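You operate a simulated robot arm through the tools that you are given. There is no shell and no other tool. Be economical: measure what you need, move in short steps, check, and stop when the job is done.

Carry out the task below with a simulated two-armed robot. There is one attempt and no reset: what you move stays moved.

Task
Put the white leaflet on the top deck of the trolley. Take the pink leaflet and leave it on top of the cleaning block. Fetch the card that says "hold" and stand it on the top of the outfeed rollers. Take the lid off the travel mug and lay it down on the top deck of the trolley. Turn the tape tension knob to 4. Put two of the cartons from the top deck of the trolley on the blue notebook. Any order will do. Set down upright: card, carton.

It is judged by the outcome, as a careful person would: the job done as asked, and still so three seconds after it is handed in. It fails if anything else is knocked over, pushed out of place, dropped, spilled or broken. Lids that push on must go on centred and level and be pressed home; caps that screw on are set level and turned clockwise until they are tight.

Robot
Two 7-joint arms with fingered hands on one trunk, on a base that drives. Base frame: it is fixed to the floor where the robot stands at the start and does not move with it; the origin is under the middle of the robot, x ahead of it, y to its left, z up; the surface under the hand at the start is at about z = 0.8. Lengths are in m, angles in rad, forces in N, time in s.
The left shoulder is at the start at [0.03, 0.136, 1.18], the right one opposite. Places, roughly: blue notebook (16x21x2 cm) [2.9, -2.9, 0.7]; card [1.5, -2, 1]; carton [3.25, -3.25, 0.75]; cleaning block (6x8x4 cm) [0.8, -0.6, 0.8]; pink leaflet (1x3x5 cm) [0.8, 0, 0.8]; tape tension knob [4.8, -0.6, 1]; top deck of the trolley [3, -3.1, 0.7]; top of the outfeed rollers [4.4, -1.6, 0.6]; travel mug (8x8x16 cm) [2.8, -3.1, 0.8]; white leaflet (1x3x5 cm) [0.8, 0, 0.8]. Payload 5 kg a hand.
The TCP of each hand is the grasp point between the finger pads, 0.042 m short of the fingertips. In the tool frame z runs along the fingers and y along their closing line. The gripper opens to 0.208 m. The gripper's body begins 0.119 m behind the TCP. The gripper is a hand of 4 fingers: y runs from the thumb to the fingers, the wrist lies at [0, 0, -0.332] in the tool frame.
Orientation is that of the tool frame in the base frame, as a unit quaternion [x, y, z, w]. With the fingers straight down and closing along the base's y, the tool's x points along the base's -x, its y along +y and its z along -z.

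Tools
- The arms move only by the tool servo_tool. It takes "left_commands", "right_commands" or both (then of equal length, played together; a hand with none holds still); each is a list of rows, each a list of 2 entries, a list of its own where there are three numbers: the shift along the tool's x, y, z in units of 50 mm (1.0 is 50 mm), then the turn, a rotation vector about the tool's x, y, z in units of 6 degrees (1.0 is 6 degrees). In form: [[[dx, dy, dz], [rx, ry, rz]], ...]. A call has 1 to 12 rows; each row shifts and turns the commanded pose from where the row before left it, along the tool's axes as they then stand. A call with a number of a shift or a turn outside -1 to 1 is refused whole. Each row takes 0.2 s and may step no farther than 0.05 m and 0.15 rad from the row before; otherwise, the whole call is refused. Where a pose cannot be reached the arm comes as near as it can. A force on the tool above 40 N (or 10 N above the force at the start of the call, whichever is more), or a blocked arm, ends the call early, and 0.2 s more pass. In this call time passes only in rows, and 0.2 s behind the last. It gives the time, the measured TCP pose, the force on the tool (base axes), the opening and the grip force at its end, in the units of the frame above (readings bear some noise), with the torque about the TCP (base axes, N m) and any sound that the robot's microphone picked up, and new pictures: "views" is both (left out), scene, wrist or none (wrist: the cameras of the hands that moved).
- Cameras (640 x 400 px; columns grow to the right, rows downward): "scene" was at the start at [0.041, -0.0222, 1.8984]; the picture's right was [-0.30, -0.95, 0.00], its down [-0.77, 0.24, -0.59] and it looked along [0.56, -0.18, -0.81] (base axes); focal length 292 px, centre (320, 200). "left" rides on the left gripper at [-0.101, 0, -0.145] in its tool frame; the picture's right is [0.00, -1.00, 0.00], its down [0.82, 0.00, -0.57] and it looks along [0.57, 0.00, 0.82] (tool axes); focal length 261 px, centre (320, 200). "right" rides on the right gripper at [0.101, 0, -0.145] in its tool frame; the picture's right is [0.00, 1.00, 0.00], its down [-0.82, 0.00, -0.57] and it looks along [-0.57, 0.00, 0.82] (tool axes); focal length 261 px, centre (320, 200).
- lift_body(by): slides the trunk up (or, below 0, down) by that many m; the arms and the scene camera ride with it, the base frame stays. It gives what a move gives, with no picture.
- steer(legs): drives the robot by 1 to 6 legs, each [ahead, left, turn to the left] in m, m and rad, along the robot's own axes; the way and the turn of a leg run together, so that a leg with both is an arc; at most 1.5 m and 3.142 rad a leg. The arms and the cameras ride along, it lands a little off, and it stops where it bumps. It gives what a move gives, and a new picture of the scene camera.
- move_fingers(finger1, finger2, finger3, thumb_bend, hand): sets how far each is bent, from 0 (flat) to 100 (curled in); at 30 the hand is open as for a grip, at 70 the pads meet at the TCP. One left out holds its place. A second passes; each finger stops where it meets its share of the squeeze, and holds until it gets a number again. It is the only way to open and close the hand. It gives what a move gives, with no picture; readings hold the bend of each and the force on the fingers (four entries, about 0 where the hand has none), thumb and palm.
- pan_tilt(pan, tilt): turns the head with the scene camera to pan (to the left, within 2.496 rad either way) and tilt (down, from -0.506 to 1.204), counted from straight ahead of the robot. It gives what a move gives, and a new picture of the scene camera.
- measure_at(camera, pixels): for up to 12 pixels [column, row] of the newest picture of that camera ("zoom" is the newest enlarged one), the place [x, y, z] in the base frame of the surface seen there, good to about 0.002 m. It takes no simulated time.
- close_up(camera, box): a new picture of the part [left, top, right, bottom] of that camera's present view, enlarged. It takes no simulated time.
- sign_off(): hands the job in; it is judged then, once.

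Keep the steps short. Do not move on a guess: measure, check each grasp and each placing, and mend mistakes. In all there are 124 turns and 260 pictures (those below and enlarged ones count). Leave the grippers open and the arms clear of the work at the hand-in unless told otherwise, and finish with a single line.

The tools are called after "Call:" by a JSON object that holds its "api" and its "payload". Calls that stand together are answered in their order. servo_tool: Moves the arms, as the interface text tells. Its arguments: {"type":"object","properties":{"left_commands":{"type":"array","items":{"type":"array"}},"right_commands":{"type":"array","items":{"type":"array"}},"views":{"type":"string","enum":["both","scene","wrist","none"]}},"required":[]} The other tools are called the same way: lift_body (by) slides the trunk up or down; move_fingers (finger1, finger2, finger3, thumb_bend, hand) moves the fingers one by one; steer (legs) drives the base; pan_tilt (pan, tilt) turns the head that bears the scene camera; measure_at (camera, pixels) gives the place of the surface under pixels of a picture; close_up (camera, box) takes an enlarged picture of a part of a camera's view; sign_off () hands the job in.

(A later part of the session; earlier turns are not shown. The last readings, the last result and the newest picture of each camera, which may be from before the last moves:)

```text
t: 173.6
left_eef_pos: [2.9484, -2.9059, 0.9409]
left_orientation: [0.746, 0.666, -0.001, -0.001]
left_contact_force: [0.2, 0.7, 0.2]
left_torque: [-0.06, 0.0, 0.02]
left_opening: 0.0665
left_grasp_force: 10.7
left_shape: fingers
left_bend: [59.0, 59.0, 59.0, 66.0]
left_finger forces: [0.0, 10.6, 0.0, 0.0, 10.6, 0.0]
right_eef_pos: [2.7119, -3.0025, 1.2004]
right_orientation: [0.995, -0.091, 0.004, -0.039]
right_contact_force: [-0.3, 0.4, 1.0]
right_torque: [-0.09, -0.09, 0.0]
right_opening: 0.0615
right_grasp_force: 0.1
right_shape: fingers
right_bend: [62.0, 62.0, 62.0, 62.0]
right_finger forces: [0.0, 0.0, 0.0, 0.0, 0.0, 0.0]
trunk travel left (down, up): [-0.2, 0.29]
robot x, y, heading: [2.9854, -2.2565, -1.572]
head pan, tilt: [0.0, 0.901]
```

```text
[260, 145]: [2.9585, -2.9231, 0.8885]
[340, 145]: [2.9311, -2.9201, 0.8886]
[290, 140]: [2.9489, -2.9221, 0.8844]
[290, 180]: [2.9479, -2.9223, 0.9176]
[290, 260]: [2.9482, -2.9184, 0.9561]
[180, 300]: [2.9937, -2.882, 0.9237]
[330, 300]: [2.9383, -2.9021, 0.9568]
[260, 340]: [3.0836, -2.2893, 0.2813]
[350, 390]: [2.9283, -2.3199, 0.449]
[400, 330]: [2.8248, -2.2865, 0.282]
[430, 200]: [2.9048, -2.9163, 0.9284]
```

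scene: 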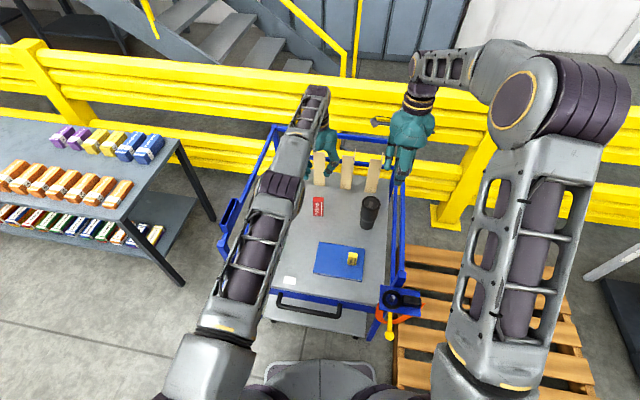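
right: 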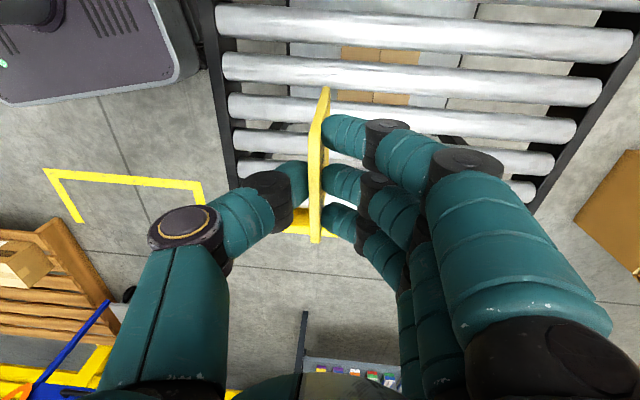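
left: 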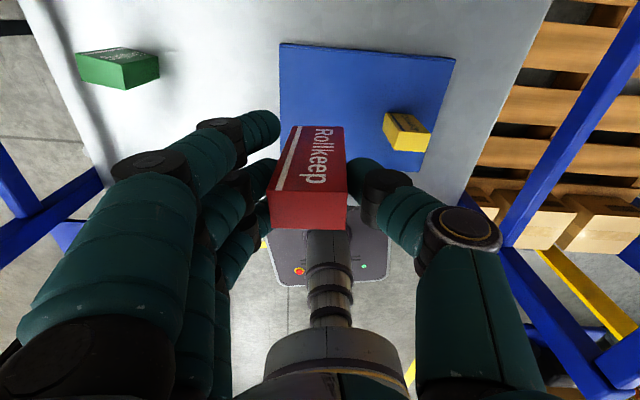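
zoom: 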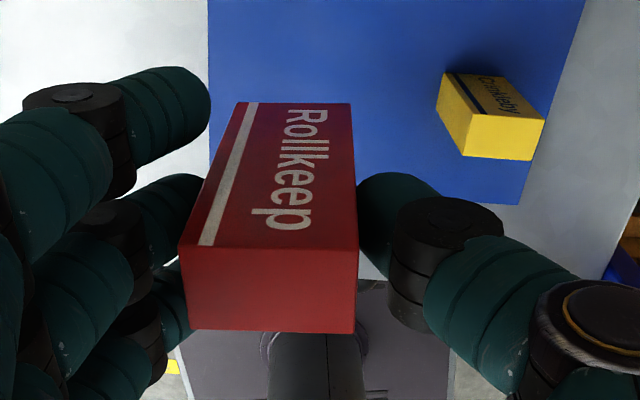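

Vertical, with its bottom at about 0.84. I'll lower 10 cm.

Call:
{"api": "servo_tool", "payload": {"left_commands": [[[0, 0, 0.95], [0, 0, 0]], [[0, 0, 0.85], [0, 0, 0]], [[0, 0, 0.2], [0, 0, 0]]], "views": "none"}}

Call:
{"api": "close_up", "payload": {"camera": "left", "box": [220, 80, 440, 260]}}

Call:
{"api": "measure_at", "payload": {"camera": "zoom", "pixels": [[290, 260], [330, 300], [290, 110], [290, 90], [260, 145], [230, 290]]}}

```text
t: 174.4
left_eef_pos: [2.9488, -2.906, 0.8388]
left_orientation: [0.746, 0.665, 0.0, -0.001]
left_contact_force: [0.6, 0.6, 2.2]
left_torque: [-0.09, -0.1, 0.0]
left_opening: 0.0666
left_grasp_force: 10.4
left_shape: fingers
left_bend: [59.0, 59.0, 59.0, 66.0]
left_finger forces: [0.1, 11.0, 0.1, 0.0, 10.6, 0.1]
right_eef_pos: [2.7136, -3.0041, 1.1989]
right_orientation: [0.995, -0.091, 0.003, -0.039]
right_contact_force: [-0.5, 0.5, -0.6]
right_torque: [-0.03, 0.0, -0.01]
right_opening: 0.0614
right_grasp_force: 0.0
right_shape: fingers
right_bend: [62.0, 62.0, 62.0, 62.0]
right_finger forces: [0.0, 0.0, 0.0, 0.1, 0.1, 0.0]
trunk travel left (down, up): [-0.2, 0.29]
robot x, y, heading: [2.9891, -2.2572, -1.574]
head pan, tilt: [0.0, 0.901]
```

```text
2.22 times, centred on (330, 170) of left
```

zoom: 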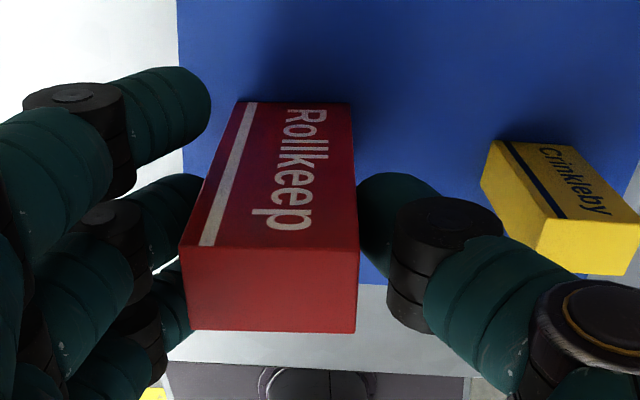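

```text
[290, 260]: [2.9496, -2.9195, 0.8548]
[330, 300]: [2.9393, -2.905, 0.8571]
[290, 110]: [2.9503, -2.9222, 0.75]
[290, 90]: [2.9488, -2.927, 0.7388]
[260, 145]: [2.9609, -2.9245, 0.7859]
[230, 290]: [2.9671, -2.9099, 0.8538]
```

It's in contact. I'll release with a small opening and check the yellow carton's clearance.

Call:
{"api": "move_fingers", "payload": {"hand": "left", "finger1": 54, "finger2": 54, "finger3": 54, "thumb_bend": 61}}

Call:
{"api": "servo_tool", "payload": {"left_commands": [[[0, 0, -0.5], [0, 0, 0]], [[0, 0, -1], [0, 0, 0]], [[0, 0, -1], [0, 0, 0]], [[0, 0, -1], [0, 0, 0]], [[0, 0, -1], [0, 0, 0]], [[0, 0.9, -0.4], [0, 0, 0]], [[0, 0.9, -0.4], [0, 0, 0]]], "views": "both"}}

```text
t: 175.4
left_eef_pos: [2.9486, -2.9049, 0.8402]
left_orientation: [0.746, 0.666, 0.0, -0.002]
left_contact_force: [0.1, 0.2, 0.2]
left_torque: [-0.01, 0.0, 0.0]
left_opening: 0.0825
left_grasp_force: 0.0
left_shape: fingers
left_bend: [54.0, 54.0, 54.0, 61.0]
left_finger forces: [0.1, 0.0, 0.1, 0.0, 0.1, 0.0]
right_eef_pos: [2.7136, -3.0043, 1.1996]
right_orientation: [0.995, -0.092, 0.003, -0.039]
right_contact_force: [0.2, -0.4, -0.4]
right_torque: [0.0, 0.0, -0.01]
right_opening: 0.0616
right_grasp_force: 0.1
right_shape: fingers
right_bend: [62.0, 62.0, 62.0, 62.0]
right_finger forces: [0.0, 0.0, 0.0, 0.1, 0.0, 0.1]
trunk travel left (down, up): [-0.2, 0.29]
robot x, y, heading: [2.9838, -2.2606, -1.573]
head pan, tilt: [0.0, 0.901]
```

```text
t: 177.0
left_eef_pos: [3.0387, -2.914, 1.1057]
left_orientation: [0.747, 0.665, 0.0, -0.001]
left_contact_force: [-0.1, -0.3, -0.1]
left_torque: [-0.12, -0.05, 0.0]
left_opening: 0.0832
left_grasp_force: 0.1
left_shape: fingers
left_bend: [54.0, 54.0, 54.0, 61.0]
left_finger forces: [0.0, 0.0, 0.0, 0.1, 0.1, 0.1]
right_eef_pos: [2.7138, -3.0035, 1.1998]
right_orientation: [0.995, -0.091, 0.003, -0.039]
right_contact_force: [1.1, 1.1, 0.8]
right_torque: [-0.06, 0.13, 0.02]
right_opening: 0.0614
right_grasp_force: 0.0
right_shape: fingers
right_bend: [62.0, 62.0, 62.0, 62.0]
right_finger forces: [0.0, 0.1, 0.1, 0.1, 0.0, 0.0]
trunk travel left (down, up): [-0.2, 0.29]
robot x, y, heading: [2.9834, -2.2584, -1.577]
head pan, tilt: [0.0, 0.901]
```

scene: 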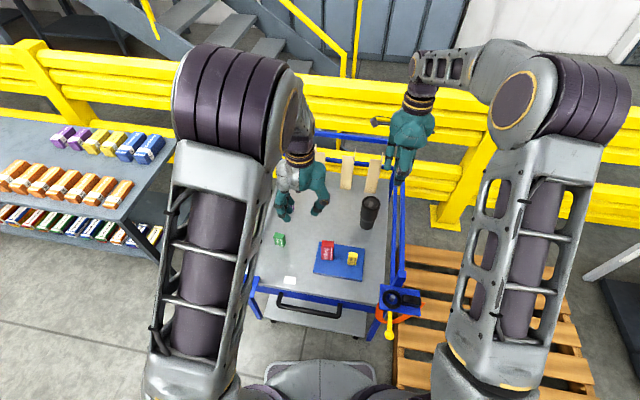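
left: 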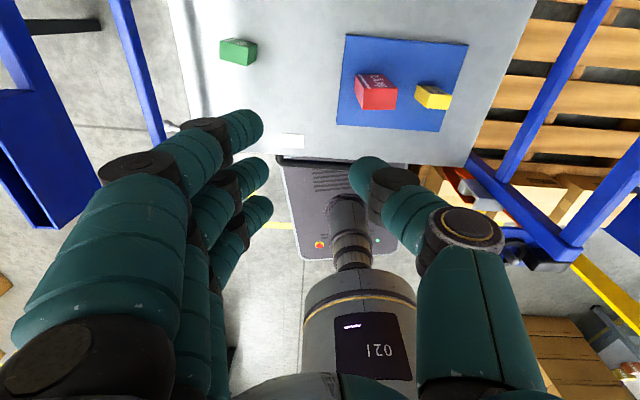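

Both cartons stand on the notebook. Now the mug: I'll zoom in on its lid.

Call:
{"api": "close_up", "payload": {"camera": "scene", "box": [345, 185, 395, 240]}}

Call:
{"api": "measure_at", "payload": {"camera": "zoom", "pixels": [[245, 110], [380, 110], [310, 70], [310, 150], [315, 105], [240, 160], [375, 170], [300, 200], [300, 290], [300, 350]]}}

Call:
{"api": "close_up", "payload": {"camera": "right", "box": [200, 40, 480, 260]}}

```text
7.27 times, centred on (370, 212) of scene
```

zoom: 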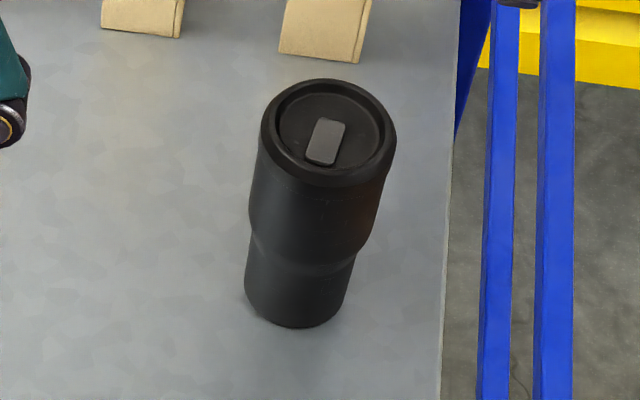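

```text
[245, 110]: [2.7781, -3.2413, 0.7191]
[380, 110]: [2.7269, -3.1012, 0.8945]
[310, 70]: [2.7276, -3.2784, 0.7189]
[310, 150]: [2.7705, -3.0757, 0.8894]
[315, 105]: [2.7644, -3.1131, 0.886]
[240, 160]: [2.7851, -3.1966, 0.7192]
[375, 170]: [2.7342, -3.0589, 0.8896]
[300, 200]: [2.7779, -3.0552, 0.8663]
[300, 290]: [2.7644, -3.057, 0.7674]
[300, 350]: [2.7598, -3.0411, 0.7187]
```

```text
1.82 times, centred on (340, 150) of right
```

zoom: 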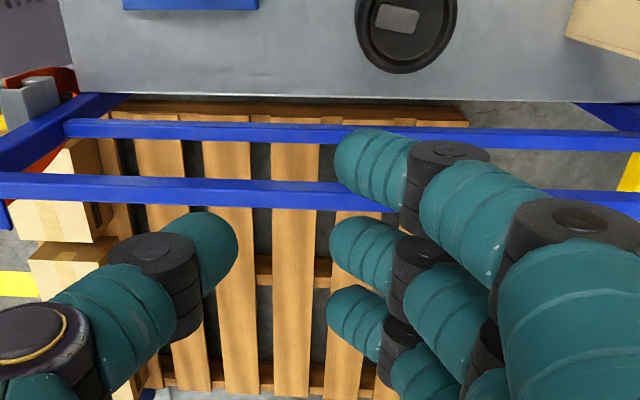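

The lid is about 8 cm across, centred near (2.757, -3.093), top about 0.892. I'll open the right hand to about 11 cm, level it and come over the lid.

Call:
{"api": "move_fingers", "payload": {"hand": "right", "finger1": 50, "finger2": 50, "finger3": 50, "thumb_bend": 50}}

Call:
{"api": "servo_tool", "payload": {"right_commands": [[[0, 0, 0], [-0.75, 0, 0]], [[0.585, 0.8, 0], [0, 0, 0]], [[0.585, 0.8, 0], [0, 0, 0]], [[0, 0, 1], [0, 0, 0]], [[0, 0, 1], [0, 0, 0]], [[0, 0, 1], [0, 0, 0]], [[0, 0, 1], [0, 0, 0]]], "views": "wrist"}}

Call:
{"api": "close_up", "payload": {"camera": "right", "box": [200, 60, 440, 240]}}

```text
t: 178.0
left_eef_pos: [3.041, -2.9161, 1.1043]
left_orientation: [0.746, 0.666, 0.0, -0.002]
left_contact_force: [-0.8, -0.6, 0.5]
left_torque: [-0.01, -0.02, -0.02]
left_opening: 0.0835
left_grasp_force: 0.2
left_shape: fingers
left_bend: [54.0, 54.0, 54.0, 61.0]
left_finger forces: [0.0, 0.0, 0.1, 0.0, 0.0, 0.0]
right_eef_pos: [2.7128, -3.0033, 1.1984]
right_orientation: [0.995, -0.092, 0.004, -0.038]
right_contact_force: [0.3, 0.2, 0.1]
right_torque: [-0.03, 0.02, -0.02]
right_opening: 0.1197
right_grasp_force: 0.0
right_shape: fingers
right_bend: [50.0, 50.0, 50.0, 50.0]
right_finger forces: [0.0, 0.0, 0.0, 0.0, 0.1, 0.0]
trunk travel left (down, up): [-0.2, 0.29]
robot x, y, heading: [2.985, -2.2601, -1.571]
head pan, tilt: [0.0, 0.901]
```

```text
t: 179.6
left_eef_pos: [3.039, -2.9176, 1.1037]
left_orientation: [0.746, 0.666, 0.001, -0.001]
left_contact_force: [0.0, -1.5, -1.3]
left_torque: [0.11, -0.04, 0.02]
left_opening: 0.0833
left_grasp_force: 0.1
left_shape: fingers
left_bend: [54.0, 54.0, 54.0, 61.0]
left_finger forces: [0.1, 0.0, 0.0, 0.0, 0.0, 0.0]
right_eef_pos: [2.7557, -3.0931, 0.9965]
right_orientation: [0.996, -0.091, -0.001, -0.001]
right_contact_force: [-0.2, -1.4, 0.7]
right_torque: [0.24, -0.06, 0.01]
right_opening: 0.1202
right_grasp_force: 0.1
right_shape: fingers
right_bend: [50.0, 50.0, 50.0, 50.0]
right_finger forces: [0.1, 0.0, 0.0, 0.1, 0.0, 0.0]
trunk travel left (down, up): [-0.2, 0.29]
robot x, y, heading: [2.988, -2.2616, -1.575]
head pan, tilt: [0.0, 0.901]
```

right: 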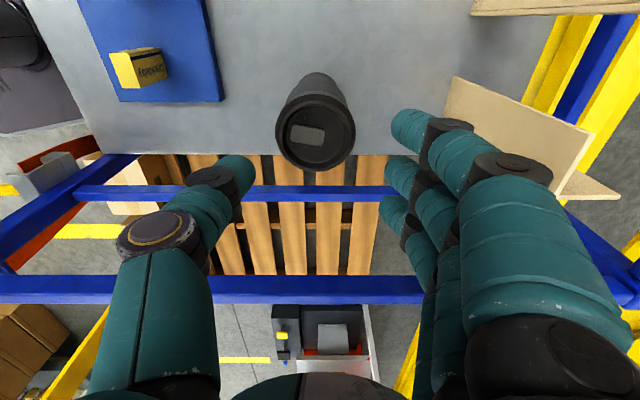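

```text
2.22 times, centred on (320, 150) of right
```

zoom: 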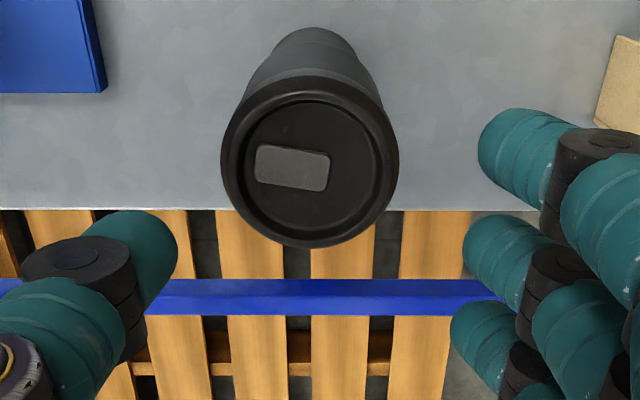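

I'll measure the rim and the seam below it.

Call:
{"api": "measure_at", "payload": {"camera": "zoom", "pixels": [[228, 165], [393, 165], [310, 95], [310, 238], [310, 165], [310, 84], [310, 76], [310, 70], [310, 60], [360, 90], [235, 120], [155, 250]]}}

```text
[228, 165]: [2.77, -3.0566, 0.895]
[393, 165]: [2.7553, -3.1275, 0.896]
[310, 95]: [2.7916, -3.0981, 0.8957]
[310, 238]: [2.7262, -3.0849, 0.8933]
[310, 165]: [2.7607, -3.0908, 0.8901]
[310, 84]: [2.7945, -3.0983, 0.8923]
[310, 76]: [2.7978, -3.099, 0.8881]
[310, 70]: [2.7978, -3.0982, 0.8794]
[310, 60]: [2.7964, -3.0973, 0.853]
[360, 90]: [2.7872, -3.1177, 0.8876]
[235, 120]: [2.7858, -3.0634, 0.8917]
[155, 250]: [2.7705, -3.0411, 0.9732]
```

The lid centre is (2.760, -3.0915), rim top 0.896. I'll descend so the tips reach about 18 mm below the rim, then squeeze.

Call:
{"api": "servo_tool", "payload": {"right_commands": [[[0.08, -0.05, 0.77], [0, 0, 0]], [[0, 0, 0.76], [0, 0, 0]]], "views": "none"}}

Call:
{"api": "move_fingers", "payload": {"hand": "right", "finger1": 66, "finger2": 66, "finger3": 66, "thumb_bend": 66}}

Call:
{"api": "close_up", "payload": {"camera": "right", "box": [200, 60, 440, 240]}}

```text
t: 180.2
left_eef_pos: [3.04, -2.917, 1.1031]
left_orientation: [0.746, 0.666, -0.001, -0.001]
left_contact_force: [-0.3, 0.3, -0.6]
left_torque: [0.02, -0.02, -0.03]
left_opening: 0.0829
left_grasp_force: 0.0
left_shape: fingers
left_bend: [54.0, 54.0, 54.0, 61.0]
left_finger forces: [0.0, 0.0, 0.0, 0.1, 0.1, 0.0]
right_eef_pos: [2.7596, -3.0914, 0.9215]
right_orientation: [0.996, -0.091, 0.0, 0.0]
right_contact_force: [-0.3, -0.2, 1.5]
right_torque: [0.09, -0.03, -0.01]
right_opening: 0.1203
right_grasp_force: 0.0
right_shape: fingers
right_bend: [50.0, 50.0, 50.0, 50.0]
right_finger forces: [0.0, 0.0, 0.1, 0.1, 0.0, 0.0]
trunk travel left (down, up): [-0.2, 0.29]
robot x, y, heading: [2.986, -2.2568, -1.581]
head pan, tilt: [0.0, 0.901]
```

```text
t: 181.2
left_eef_pos: [3.0399, -2.9159, 1.1051]
left_orientation: [0.747, 0.665, 0.0, -0.002]
left_contact_force: [-0.1, 0.2, -0.1]
left_torque: [0.01, 0.03, -0.01]
left_opening: 0.083
left_grasp_force: 0.0
left_shape: fingers
left_bend: [54.0, 54.0, 54.0, 61.0]
left_finger forces: [0.0, 0.1, 0.0, 0.1, 0.0, 0.0]
right_eef_pos: [2.7618, -3.0898, 0.9223]
right_orientation: [0.996, -0.091, -0.001, 0.0]
right_contact_force: [-0.6, 0.3, 5.1]
right_torque: [-0.02, 0.05, -0.01]
right_opening: 0.0777
right_grasp_force: 24.6
right_shape: fingers
right_bend: [61.0, 55.0, 60.0, 60.0]
right_finger forces: [6.1, 9.4, 7.8, 0.0, 25.8, 0.1]
trunk travel left (down, up): [-0.2, 0.29]
robot x, y, heading: [2.9842, -2.2574, -1.578]
head pan, tilt: [0.0, 0.901]
```

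```text
2.22 times, centred on (320, 150) of right
```

zoom: 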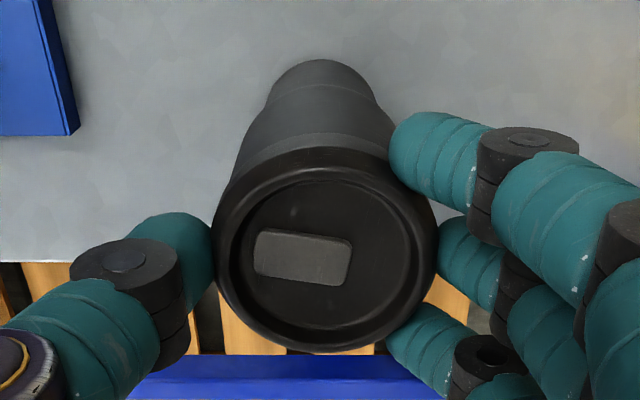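

A solid grip. I can now see a colour edge between lid and body near zoom (310,140), so I'll measure its height.

Call:
{"api": "measure_at", "payload": {"camera": "zoom", "pixels": [[310, 165], [310, 155], [310, 148], [310, 141], [310, 134], [310, 120], [435, 240], [212, 270], [395, 165]]}}

```text
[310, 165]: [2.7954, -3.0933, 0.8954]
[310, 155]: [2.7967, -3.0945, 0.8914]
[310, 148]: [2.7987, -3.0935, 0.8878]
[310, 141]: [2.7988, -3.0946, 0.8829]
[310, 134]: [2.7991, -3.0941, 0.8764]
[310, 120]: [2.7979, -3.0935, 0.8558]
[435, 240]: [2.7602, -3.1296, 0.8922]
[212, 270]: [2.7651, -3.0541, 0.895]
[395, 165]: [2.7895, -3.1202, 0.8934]
```

The lid's lower edge is at z about 0.88, right at my fingertips, so the grip is on the lid. I'll pull up 8 mm and check whether the mug follows.

Call:
{"api": "servo_tool", "payload": {"right_commands": [[[0, 0, -0.08], [0, 0, 0]], [[0, 0, -0.08], [0, 0, 0]]], "views": "none"}}

Call:
{"api": "close_up", "payload": {"camera": "scene", "box": [335, 175, 405, 245]}}

Call:
{"api": "close_up", "payload": {"camera": "right", "box": [200, 60, 440, 240]}}

```text
t: 181.8
left_eef_pos: [3.0401, -2.9159, 1.1044]
left_orientation: [0.746, 0.666, -0.001, -0.002]
left_contact_force: [0.2, 0.4, -0.8]
left_torque: [-0.02, -0.02, -0.01]
left_opening: 0.0829
left_grasp_force: 0.1
left_shape: fingers
left_bend: [54.0, 54.0, 54.0, 61.0]
left_finger forces: [0.1, 0.0, 0.0, 0.0, 0.0, 0.0]
right_eef_pos: [2.7617, -3.0901, 0.9299]
right_orientation: [0.996, -0.091, -0.001, -0.001]
right_contact_force: [-0.1, 0.3, -2.8]
right_torque: [-0.04, 0.02, 0.03]
right_opening: 0.0778
right_grasp_force: 24.3
right_shape: fingers
right_bend: [61.0, 55.0, 60.0, 60.0]
right_finger forces: [6.4, 9.6, 7.7, 0.1, 24.9, 0.0]
trunk travel left (down, up): [-0.2, 0.29]
robot x, y, heading: [2.9861, -2.2616, -1.572]
head pan, tilt: [0.0, 0.901]
```

```text
5.71 times, centred on (370, 210) of scene
```

zoom: 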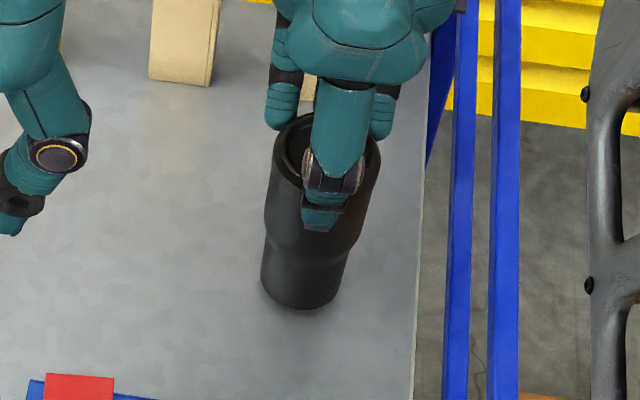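

```text
2.22 times, centred on (320, 150) of right
```

zoom: 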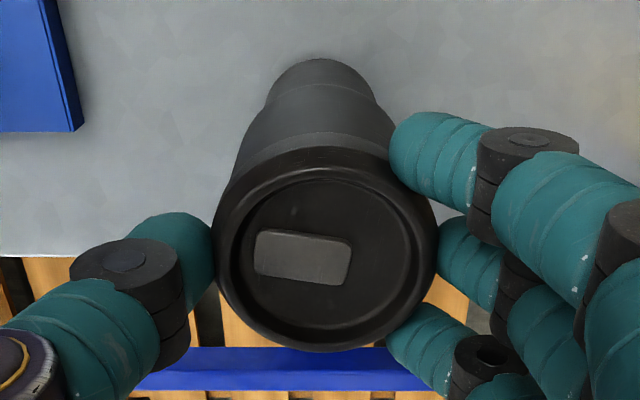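

The mug comes up with the lid, so I must hold the body with the left hand. I'll lower the mug back and start turning the left hand to come in from the side.

Call:
{"api": "move_fingers", "payload": {"hand": "left", "finger1": 50, "finger2": 50, "finger3": 50, "thumb_bend": 50}}

Call:
{"api": "servo_tool", "payload": {"left_commands": [[[0, 0, -0.3], [0, 0, 1]], [[0, 0, 0], [0, 0, 1]], [[0, 0, 0], [0, 0, 1]], [[0, 0, 0], [0, 0, 1]], [[0, 0, 0], [0, 0, 1]], [[0, 0, 0], [0, 0, 1]], [[0, 0, 0], [0, 0, 1]], [[0, 0, 0], [0, 0, 1]], [[0, 0, 0], [0, 0, 1]], [[0, 0, 0], [0, 0, 1]], [[0, 0, 0], [0, 0, 1]], [[0, 0, 0], [0, 0, 1]]], "right_commands": [[[0, 0, 0.08], [0, 0, 0]], [[0, 0, 0.07], [0, 0, 0]], [[0, 0, 0], [0, 0, 0]], [[0, 0, 0], [0, 0, 0]], [[0, 0, 0], [0, 0, 0]], [[0, 0, 0], [0, 0, 0]], [[0, 0, 0], [0, 0, 0]], [[0, 0, 0], [0, 0, 0]], [[0, 0, 0], [0, 0, 0]], [[0, 0, 0], [0, 0, 0]], [[0, 0, 0], [0, 0, 0]], [[0, 0, 0], [0, 0, 0]]], "views": "none"}}

Call:
{"api": "servo_tool", "payload": {"left_commands": [[[0, 0, 0], [0, 0, 1]], [[0, 0, 0], [0, 0, 0.9]], [[0, 0, 0], [0, -1, 0]], [[0, 0, 0], [0, -1, 0]], [[0, 0, 0], [0, -1, 0]], [[0, 0, 0], [0, -1, 0]], [[0, 0, 0], [0, -1, 0]], [[0, 0, 0], [0, -1, 0]], [[0, 0, 0], [0, -1, 0]], [[0, 0, 0], [0, -1, 0]], [[0, 0, 0], [0, -1, 0]], [[0, 0, 0], [0, -1, 0]]], "views": "both"}}

```text
t: 182.8
left_eef_pos: [3.0389, -2.9164, 1.1048]
left_orientation: [0.746, 0.666, 0.0, 0.0]
left_contact_force: [-0.9, -0.2, 0.5]
left_torque: [0.01, 0.02, 0.04]
left_opening: 0.1196
left_grasp_force: 0.0
left_shape: fingers
left_bend: [50.0, 50.0, 50.0, 50.0]
left_finger forces: [0.1, 0.0, 0.1, 0.0, 0.0, 0.0]
right_eef_pos: [2.7597, -3.0908, 0.9302]
right_orientation: [0.996, -0.092, 0.0, 0.0]
right_contact_force: [0.1, -0.1, -3.5]
right_torque: [0.05, 0.01, -0.02]
right_opening: 0.0781
right_grasp_force: 23.9
right_shape: fingers
right_bend: [61.0, 55.0, 60.0, 60.0]
right_finger forces: [6.4, 9.5, 7.6, 0.1, 25.0, 0.0]
trunk travel left (down, up): [-0.2, 0.29]
robot x, y, heading: [2.9858, -2.2591, -1.578]
head pan, tilt: [0.0, 0.901]
```

```text
t: 185.4
left_eef_pos: [3.0404, -2.9169, 1.1205]
left_orientation: [0.995, 0.1, -0.002, -0.001]
left_contact_force: [-0.3, -0.7, 0.9]
left_torque: [-0.02, -0.02, 0.01]
left_opening: 0.1196
left_grasp_force: 0.1
left_shape: fingers
left_bend: [50.0, 50.0, 50.0, 50.0]
left_finger forces: [0.0, 0.0, 0.0, 0.0, 0.1, 0.0]
right_eef_pos: [2.7604, -3.091, 0.9223]
right_orientation: [0.996, -0.091, -0.002, -0.001]
right_contact_force: [0.3, 0.5, -2.6]
right_torque: [0.04, 0.02, 0.01]
right_opening: 0.0778
right_grasp_force: 24.6
right_shape: fingers
right_bend: [61.0, 55.0, 60.0, 60.0]
right_finger forces: [6.4, 9.6, 7.7, 0.0, 24.9, 0.0]
trunk travel left (down, up): [-0.2, 0.29]
robot x, y, heading: [2.9811, -2.2589, -1.573]
head pan, tilt: [0.0, 0.901]
```

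```text
t: 188.0
left_eef_pos: [3.0392, -2.9176, 1.1201]
left_orientation: [0.865, 0.002, -0.501, 0.001]
left_contact_force: [0.3, 0.5, 0.3]
left_torque: [0.03, -0.01, 0.0]
left_opening: 0.1198
left_grasp_force: 0.0
left_shape: fingers
left_bend: [50.0, 50.0, 50.0, 50.0]
left_finger forces: [0.1, 0.0, 0.0, 0.1, 0.1, 0.0]
right_eef_pos: [2.7605, -3.0912, 0.9223]
right_orientation: [0.996, -0.091, -0.002, -0.001]
right_contact_force: [1.1, -0.4, -3.3]
right_torque: [0.03, 0.1, 0.06]
right_opening: 0.0781
right_grasp_force: 24.3
right_shape: fingers
right_bend: [61.0, 55.0, 60.0, 60.0]
right_finger forces: [6.8, 9.6, 8.0, 0.0, 24.6, 0.0]
trunk travel left (down, up): [-0.2, 0.29]
robot x, y, heading: [2.9887, -2.2623, -1.573]
head pan, tilt: [0.0, 0.901]
```

scene: 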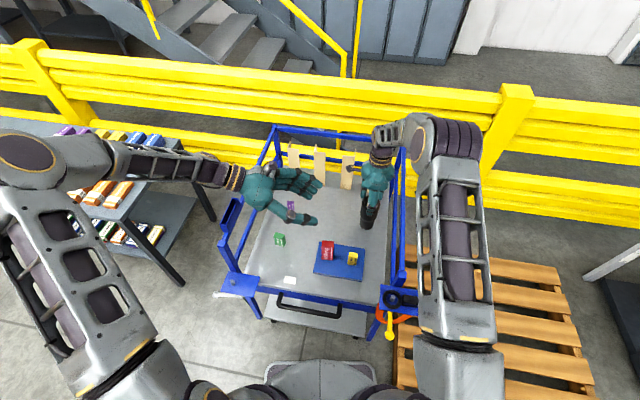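
left: 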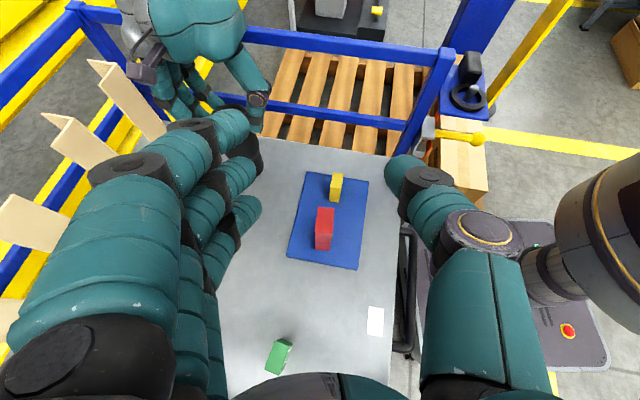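

The left hand is oriented. I'll check the forearm's height over the left rail before descending.

Call:
{"api": "measure_at", "payload": {"camera": "scene", "pixels": [[110, 155], [150, 165], [180, 168], [215, 178], [235, 178], [60, 160], [232, 215], [262, 150], [30, 150]]}}

```text
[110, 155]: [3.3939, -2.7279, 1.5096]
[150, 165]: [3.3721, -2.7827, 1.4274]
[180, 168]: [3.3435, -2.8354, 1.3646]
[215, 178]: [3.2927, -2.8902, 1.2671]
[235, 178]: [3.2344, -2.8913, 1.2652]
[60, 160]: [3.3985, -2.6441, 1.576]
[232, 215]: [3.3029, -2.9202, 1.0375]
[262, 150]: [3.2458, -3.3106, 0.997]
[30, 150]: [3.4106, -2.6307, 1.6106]
```

The forearm rises steeply, well above the rail. I'll move the left hand sideways and then in to the staging point.

Call:
{"api": "servo_tool", "payload": {"left_commands": [[[0, 0.865, 0], [0, 0, 0]], [[0, 0.865, 0], [0, 0, 0]], [[0, 0.865, 0], [0, 0, 0]], [[0, 0.865, 0], [0, 0, 0]], [[0.49, 0, 0.79], [0, 0, 0]], [[0.49, 0, 0.79], [0, 0, 0]], [[0.49, 0, 0.79], [0, 0, 0]], [[0.49, 0, 0.79], [0, 0, 0]], [[0.49, 0, 0.79], [0, 0, 0]], [[0.49, 0, 0.79], [0, 0, 0]]], "right_commands": [[[0, 0, 0.03], [0, 0, 0]], [[0, 0, 0], [0, 0, 0]], [[0, 0, 0], [0, 0, 0]], [[0, 0, 0], [0, 0, 0]], [[0, 0, 0], [0, 0, 0]], [[0, 0, 0], [0, 0, 0]], [[0, 0, 0], [0, 0, 0]], [[0, 0, 0], [0, 0, 0]], [[0, 0, 0], [0, 0, 0]], [[0, 0, 0], [0, 0, 0]]], "views": "both"}}

```text
t: 190.2
left_eef_pos: [2.9063, -3.0889, 0.8743]
left_orientation: [0.866, 0.001, -0.5, 0.0]
left_contact_force: [0.6, -1.1, 2.1]
left_torque: [0.12, -0.17, -0.18]
left_opening: 0.1205
left_grasp_force: 0.1
left_shape: fingers
left_bend: [50.0, 50.0, 50.0, 50.0]
left_finger forces: [0.1, 0.1, 0.0, 0.1, 0.0, 0.1]
right_eef_pos: [2.7601, -3.0916, 0.9219]
right_orientation: [0.996, -0.091, 0.0, 0.0]
right_contact_force: [-1.2, 1.3, 9.7]
right_torque: [0.13, 0.13, -0.03]
right_opening: 0.0775
right_grasp_force: 25.9
right_shape: fingers
right_bend: [61.0, 55.0, 60.0, 61.0]
right_finger forces: [6.4, 9.3, 9.2, 0.0, 26.4, 0.0]
trunk travel left (down, up): [-0.2, 0.29]
robot x, y, heading: [2.9886, -2.2588, -1.579]
head pan, tilt: [0.0, 0.901]
```

scene: 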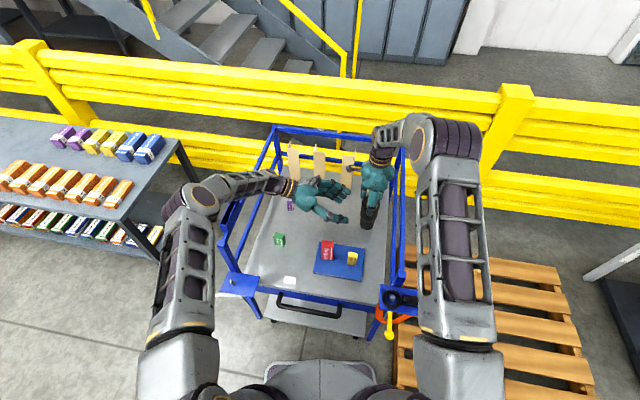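
right: 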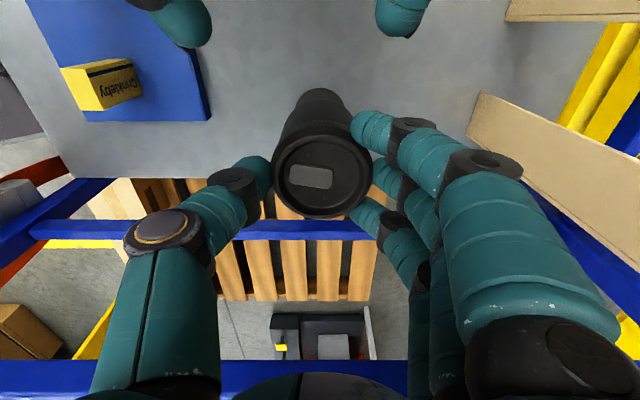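
left: 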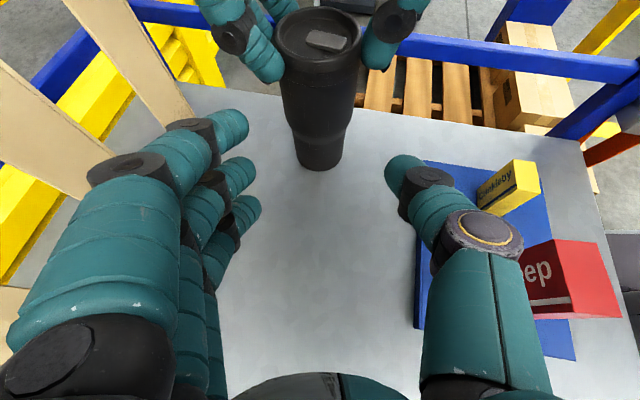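

Clear. The mug is centred between the left fingers. I'll advance 16.5 cm along the hand axis.

Call:
{"api": "servo_tool", "payload": {"left_commands": [[[0, 0, 0.83], [0, 0, 0]], [[0, 0, 0.83], [0, 0, 0]], [[0, 0, 0.83], [0, 0, 0]], [[0, 0, 0.8], [0, 0, 0]]], "views": "wrist"}}

```text
t: 191.2
left_eef_pos: [2.7652, -3.0907, 0.7905]
left_orientation: [0.866, 0.002, -0.5, 0.0]
left_contact_force: [0.2, -0.7, 0.5]
left_torque: [0.11, -0.06, -0.14]
left_opening: 0.1204
left_grasp_force: 0.1
left_shape: fingers
left_bend: [50.0, 50.0, 50.0, 50.0]
left_finger forces: [0.1, 0.1, 0.0, 0.1, 0.0, 0.1]
right_eef_pos: [2.7599, -3.0904, 0.9215]
right_orientation: [0.996, -0.09, 0.0, 0.0]
right_contact_force: [-0.3, 1.5, 4.2]
right_torque: [0.01, -0.1, -0.03]
right_opening: 0.078
right_grasp_force: 26.1
right_shape: fingers
right_bend: [62.0, 55.0, 60.0, 61.0]
right_finger forces: [7.0, 9.3, 8.7, 0.0, 25.9, 0.0]
trunk travel left (down, up): [-0.2, 0.29]
robot x, y, heading: [2.9854, -2.2627, -1.575]
head pan, tilt: [0.0, 0.901]
heard: snap
```

left: 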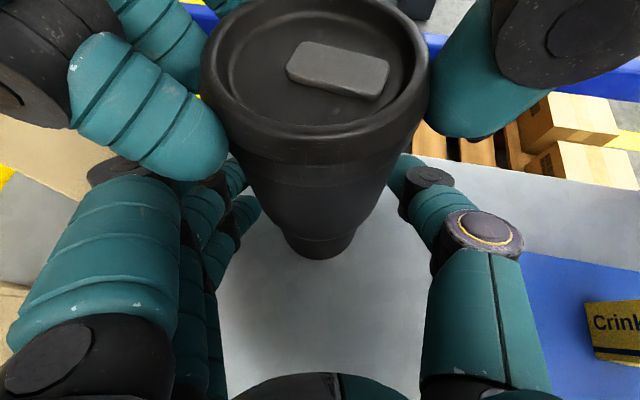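

A snap sounded: the lid is a push-on one and was pressed home by the mug's weight. Now I'll grip the body with the left hand.

Call:
{"api": "move_fingers", "payload": {"hand": "left", "finger1": 68, "finger2": 68, "finger3": 68, "thumb_bend": 68}}

Call:
{"api": "servo_tool", "payload": {"right_commands": [[[0, 0, -0.1], [0, 0, 0]], [[0, 0, -0.1], [0, 0, 0]], [[0, 0, -0.1], [0, 0, 0]]], "views": "none"}}

Call:
{"api": "close_up", "payload": {"camera": "left", "box": [100, 0, 500, 280]}}

```text
t: 192.2
left_eef_pos: [2.7636, -3.0905, 0.7912]
left_orientation: [0.865, 0.001, -0.501, 0.0]
left_contact_force: [-1.2, -3.8, -0.3]
left_torque: [-0.28, -0.22, 0.18]
left_opening: 0.0646
left_grasp_force: 24.3
left_shape: fingers
left_bend: [63.0, 60.0, 58.0, 63.0]
left_finger forces: [8.1, 8.6, 9.6, 0.0, 22.9, 0.1]
right_eef_pos: [2.7604, -3.0916, 0.9216]
right_orientation: [0.996, -0.091, -0.001, 0.0]
right_contact_force: [2.0, 2.0, 7.0]
right_torque: [0.24, -0.12, -0.09]
right_opening: 0.0779
right_grasp_force: 25.2
right_shape: fingers
right_bend: [62.0, 55.0, 60.0, 61.0]
right_finger forces: [7.1, 9.2, 8.5, 0.1, 26.5, 0.1]
trunk travel left (down, up): [-0.2, 0.29]
robot x, y, heading: [2.9906, -2.2577, -1.574]
head pan, tilt: [0.0, 0.901]
```

```text
t: 193.0
left_eef_pos: [2.7655, -3.0891, 0.7913]
left_orientation: [0.865, 0.0, -0.501, -0.001]
left_contact_force: [1.3, -0.7, 2.6]
left_torque: [-0.21, -0.08, 0.0]
left_opening: 0.0644
left_grasp_force: 24.1
left_shape: fingers
left_bend: [63.0, 60.0, 58.0, 64.0]
left_finger forces: [7.3, 8.2, 9.0, 0.1, 23.3, 0.0]
right_eef_pos: [2.7603, -3.0906, 0.9361]
right_orientation: [0.996, -0.092, -0.001, -0.001]
right_contact_force: [0.4, 0.6, -0.2]
right_torque: [0.03, -0.01, 0.0]
right_opening: 0.0778
right_grasp_force: 25.5
right_shape: fingers
right_bend: [61.0, 55.0, 60.0, 61.0]
right_finger forces: [7.3, 9.6, 8.9, 0.1, 25.0, 0.1]
trunk travel left (down, up): [-0.2, 0.29]
robot x, y, heading: [2.9895, -2.2573, -1.572]
head pan, tilt: [0.0, 0.901]
```

```text
1.43 times, centred on (300, 140) of left
```

zoom: 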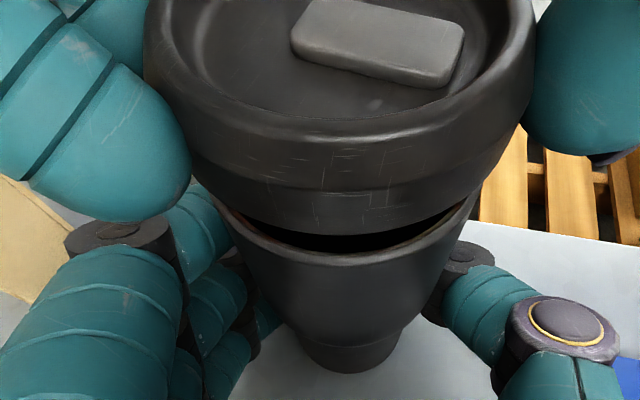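

The lid is off; there's a clear gap. I'll lift the lid another 11 cm, then let go of the mug body and back the left hand out the way it came.

Call:
{"api": "servo_tool", "payload": {"right_commands": [[[0, 0, -0.4], [0, 0, 0]], [[0, 0, -0.9], [0, 0, 0]], [[0, 0, -0.9], [0, 0, 0]]], "views": "none"}}

Call:
{"api": "move_fingers", "payload": {"hand": "left", "finger1": 50, "finger2": 50, "finger3": 50, "thumb_bend": 50}}

Call:
{"api": "servo_tool", "payload": {"left_commands": [[[0, 0, -0.5], [0, 0, 0]], [[0, 0, -0.9], [0, 0, 0]], [[0, 0, -0.9], [0, 0, 0]], [[0, 0, -1], [0, 0, 0]], [[-0.5, 0, -0.8], [0, 0, 0]], [[-0.5, 0, -0.8], [0, 0, 0]], [[-0.5, 0, -0.8], [0, 0, 0]], [[-0.5, 0, -0.8], [0, 0, 0]], [[-0.5, 0, -0.8], [0, 0, 0]], [[-0.5, 0, -0.8], [0, 0, 0]]], "views": "both"}}

```text
t: 193.8
left_eef_pos: [2.7636, -3.0894, 0.7912]
left_orientation: [0.865, 0.001, -0.501, 0.0]
left_contact_force: [-0.5, 2.0, 2.7]
left_torque: [-0.2, -0.03, 0.07]
left_opening: 0.0646
left_grasp_force: 23.9
left_shape: fingers
left_bend: [63.0, 60.0, 58.0, 64.0]
left_finger forces: [6.9, 7.9, 8.8, 0.0, 23.4, 0.0]
right_eef_pos: [2.7612, -3.0893, 1.0459]
right_orientation: [0.996, -0.09, -0.001, -0.001]
right_contact_force: [0.2, 1.1, -1.2]
right_torque: [-0.11, 0.03, -0.05]
right_opening: 0.0777
right_grasp_force: 24.7
right_shape: fingers
right_bend: [62.0, 55.0, 60.0, 61.0]
right_finger forces: [7.3, 9.6, 8.9, 0.1, 24.8, 0.1]
trunk travel left (down, up): [-0.2, 0.29]
robot x, y, heading: [2.9862, -2.2606, -1.572]
head pan, tilt: [0.0, 0.901]
```

```text
t: 194.8
left_eef_pos: [2.7647, -3.0903, 0.7909]
left_orientation: [0.866, 0.0, -0.501, -0.001]
left_contact_force: [0.4, 0.1, -0.5]
left_torque: [-0.03, 0.05, -0.04]
left_opening: 0.1199
left_grasp_force: 0.1
left_shape: fingers
left_bend: [50.0, 50.0, 50.0, 50.0]
left_finger forces: [0.0, 0.1, 0.0, 0.0, 0.1, 0.1]
right_eef_pos: [2.7604, -3.0908, 1.0456]
right_orientation: [0.996, -0.091, -0.001, -0.001]
right_contact_force: [0.1, 0.1, -0.8]
right_torque: [0.04, -0.01, -0.02]
right_opening: 0.0777
right_grasp_force: 25.1
right_shape: fingers
right_bend: [62.0, 55.0, 60.0, 61.0]
right_finger forces: [7.2, 9.4, 8.8, 0.0, 24.8, 0.0]
trunk travel left (down, up): [-0.2, 0.29]
robot x, y, heading: [2.9851, -2.259, -1.573]
head pan, tilt: [0.0, 0.901]
```

```text
t: 197.0
left_eef_pos: [3.0416, -3.0876, 1.1241]
left_orientation: [0.866, 0.0, -0.501, -0.001]
left_contact_force: [-1.0, 0.9, -1.4]
left_torque: [-0.09, 0.1, 0.1]
left_opening: 0.1199
left_grasp_force: 0.1
left_shape: fingers
left_bend: [50.0, 50.0, 50.0, 50.0]
left_finger forces: [0.0, 0.0, 0.0, 0.1, 0.0, 0.0]
right_eef_pos: [2.7616, -3.0913, 1.0471]
right_orientation: [0.996, -0.091, -0.001, 0.0]
right_contact_force: [0.6, 1.5, -0.2]
right_torque: [-0.08, 0.03, -0.02]
right_opening: 0.0776
right_grasp_force: 25.0
right_shape: fingers
right_bend: [62.0, 55.0, 60.0, 61.0]
right_finger forces: [7.3, 9.5, 8.9, 0.0, 24.7, 0.0]
trunk travel left (down, up): [-0.2, 0.29]
robot x, y, heading: [2.9854, -2.2593, -1.572]
head pan, tilt: [0.0, 0.901]
```

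scene: 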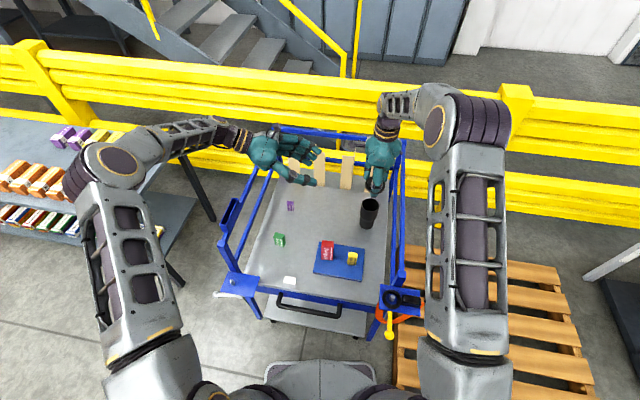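
left: 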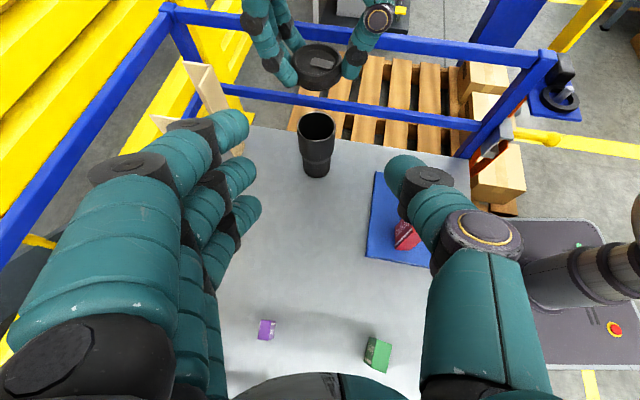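

The mug stands open and undisturbed. I'll move the left hand away and carry the lid to the free deck space at (2.90, -3.13).

Call:
{"api": "servo_tool", "payload": {"left_commands": [[[0, -0.9, 0], [0, 0, 0]], [[0, -0.9, 0], [0, 0, 0]], [[0, -0.9, 0], [0, 0, 0]], [[0, -0.9, 0], [0, 0, 0]], [[-0.6, 0, -0.6], [0, 0, 0]], [[0, 0, 0], [0, 0, 0]], [[0, 0, 0], [0, 0, 0]], [[0, 0, 0], [0, 0, 0]], [[0, 0, 0], [0, 0, 0]]], "right_commands": [[[0, 0, 0], [0, 0, 0]], [[0, 0, 0], [0, 0, 0]], [[0.967, 0.09, 0], [0, 0, 0]], [[0.967, 0.09, 0], [0, 0, 0]], [[0.967, 0.09, 0], [0, 0, 0]], [[0, 0, 0.95], [0, 0, 0]], [[0, 0, 0.95], [0, 0, 0]], [[0, 0, 0.95], [0, 0, 0]], [[0, 0, 0.95], [0, 0, 0]]], "views": "scene"}}

Call:
{"api": "close_up", "payload": {"camera": "scene", "box": [270, 170, 410, 270]}}

Call:
{"api": "close_up", "payload": {"camera": "right", "box": [200, 40, 440, 240]}}

```text
t: 199.0
left_eef_pos: [3.0515, -2.9117, 1.1652]
left_orientation: [0.866, 0.0, -0.501, -0.001]
left_contact_force: [0.5, -0.9, -1.2]
left_torque: [0.03, 0.07, -0.06]
left_opening: 0.1204
left_grasp_force: 0.0
left_shape: fingers
left_bend: [50.0, 50.0, 50.0, 50.0]
left_finger forces: [0.0, 0.1, 0.0, 0.0, 0.1, 0.0]
right_eef_pos: [2.9012, -3.1322, 0.8563]
right_orientation: [0.996, -0.091, 0.0, 0.001]
right_contact_force: [-0.1, -2.0, 1.5]
right_torque: [0.22, -0.02, -0.03]
right_opening: 0.0775
right_grasp_force: 24.3
right_shape: fingers
right_bend: [62.0, 55.0, 60.0, 61.0]
right_finger forces: [7.1, 9.3, 8.9, 0.0, 24.2, 0.1]
trunk travel left (down, up): [-0.2, 0.29]
robot x, y, heading: [2.9887, -2.2627, -1.577]
head pan, tilt: [0.0, 0.901]
```

scene: 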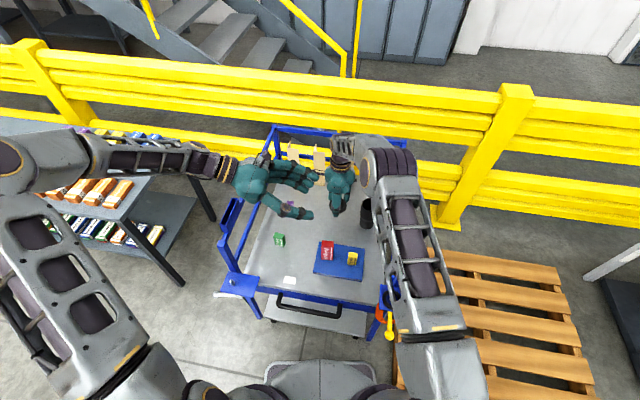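

```text
4.00 times, centred on (340, 220) of scene
```

zoom: 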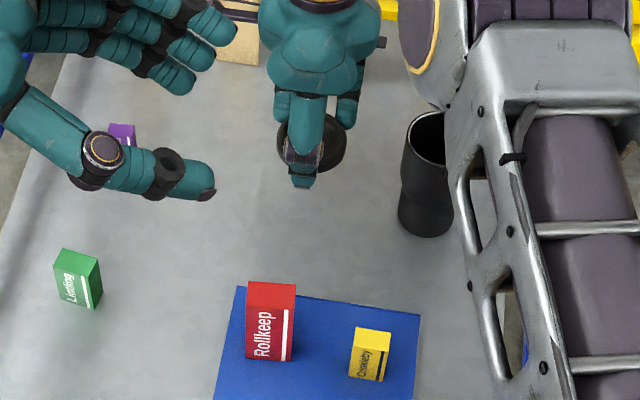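

```text
2.00 times, centred on (320, 140) of right
```

zoom: 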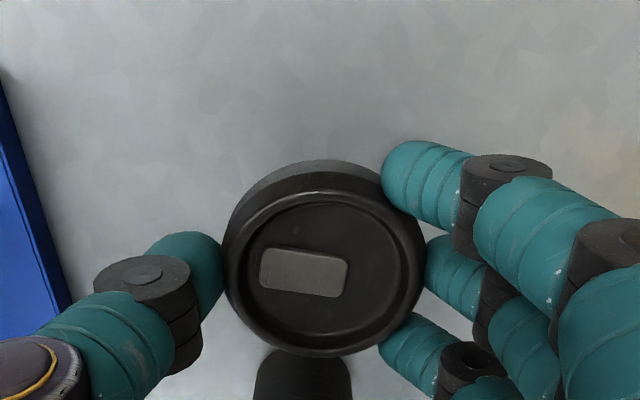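

I'll measure the lid's lower rim and the deck to get the remaining height.

Call:
{"api": "measure_at", "payload": {"camera": "zoom", "pixels": [[310, 195], [320, 185], [320, 175], [320, 168], [320, 163], [320, 159], [320, 150], [200, 240]]}}

```text
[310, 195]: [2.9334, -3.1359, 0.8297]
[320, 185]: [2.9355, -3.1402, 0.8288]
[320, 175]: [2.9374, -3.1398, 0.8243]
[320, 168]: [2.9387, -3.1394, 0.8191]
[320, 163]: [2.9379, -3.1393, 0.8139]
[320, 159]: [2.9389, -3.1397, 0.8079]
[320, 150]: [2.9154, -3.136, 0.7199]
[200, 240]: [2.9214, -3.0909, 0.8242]
```

The lid bottom is at about 0.805. I'll lower 8 cm, then feel for contact in small steps.

Call:
{"api": "servo_tool", "payload": {"right_commands": [[[0, 0, 0.8], [0, 0, 0]], [[0, 0, 0.78], [0, 0, 0]], [[0, 0, 0.05], [0, 0, 0]]], "views": "none"}}

Call:
{"api": "close_up", "payload": {"camera": "right", "box": [200, 40, 440, 240]}}

Call:
{"api": "measure_at", "payload": {"camera": "zoom", "pixels": [[320, 185], [320, 163], [320, 159], [320, 156], [320, 152]]}}

```text
t: 199.8
left_eef_pos: [3.0505, -2.9102, 1.1656]
left_orientation: [0.866, 0.001, -0.5, 0.0]
left_contact_force: [-1.0, 0.5, 0.6]
left_torque: [0.01, 0.05, -0.05]
left_opening: 0.1201
left_grasp_force: 0.0
left_shape: fingers
left_bend: [50.0, 50.0, 50.0, 50.0]
left_finger forces: [0.0, 0.1, 0.0, 0.1, 0.1, 0.1]
right_eef_pos: [2.9007, -3.1309, 0.7767]
right_orientation: [0.996, -0.092, -0.001, 0.001]
right_contact_force: [-1.1, 1.3, 12.0]
right_torque: [-0.05, 0.07, -0.02]
right_opening: 0.0777
right_grasp_force: 26.1
right_shape: fingers
right_bend: [62.0, 55.0, 60.0, 61.0]
right_finger forces: [8.0, 9.1, 9.9, 0.0, 25.5, 0.1]
trunk travel left (down, up): [-0.2, 0.29]
robot x, y, heading: [2.9875, -2.2523, -1.574]
head pan, tilt: [0.0, 0.901]
```

```text
2.00 times, centred on (320, 140) of right
```

zoom: 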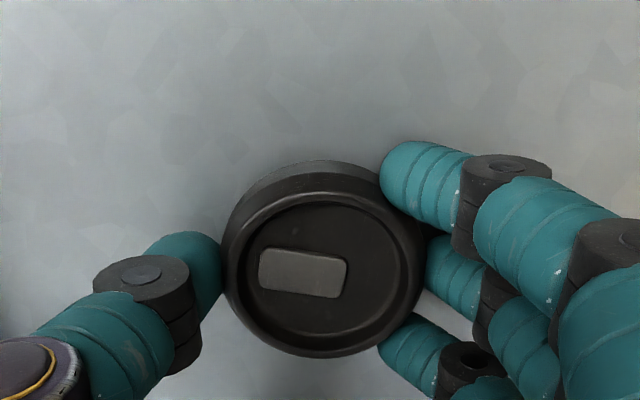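

```text
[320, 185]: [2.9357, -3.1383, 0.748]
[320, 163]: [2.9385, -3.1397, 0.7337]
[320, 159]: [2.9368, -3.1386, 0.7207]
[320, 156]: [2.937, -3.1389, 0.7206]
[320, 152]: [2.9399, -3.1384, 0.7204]
```

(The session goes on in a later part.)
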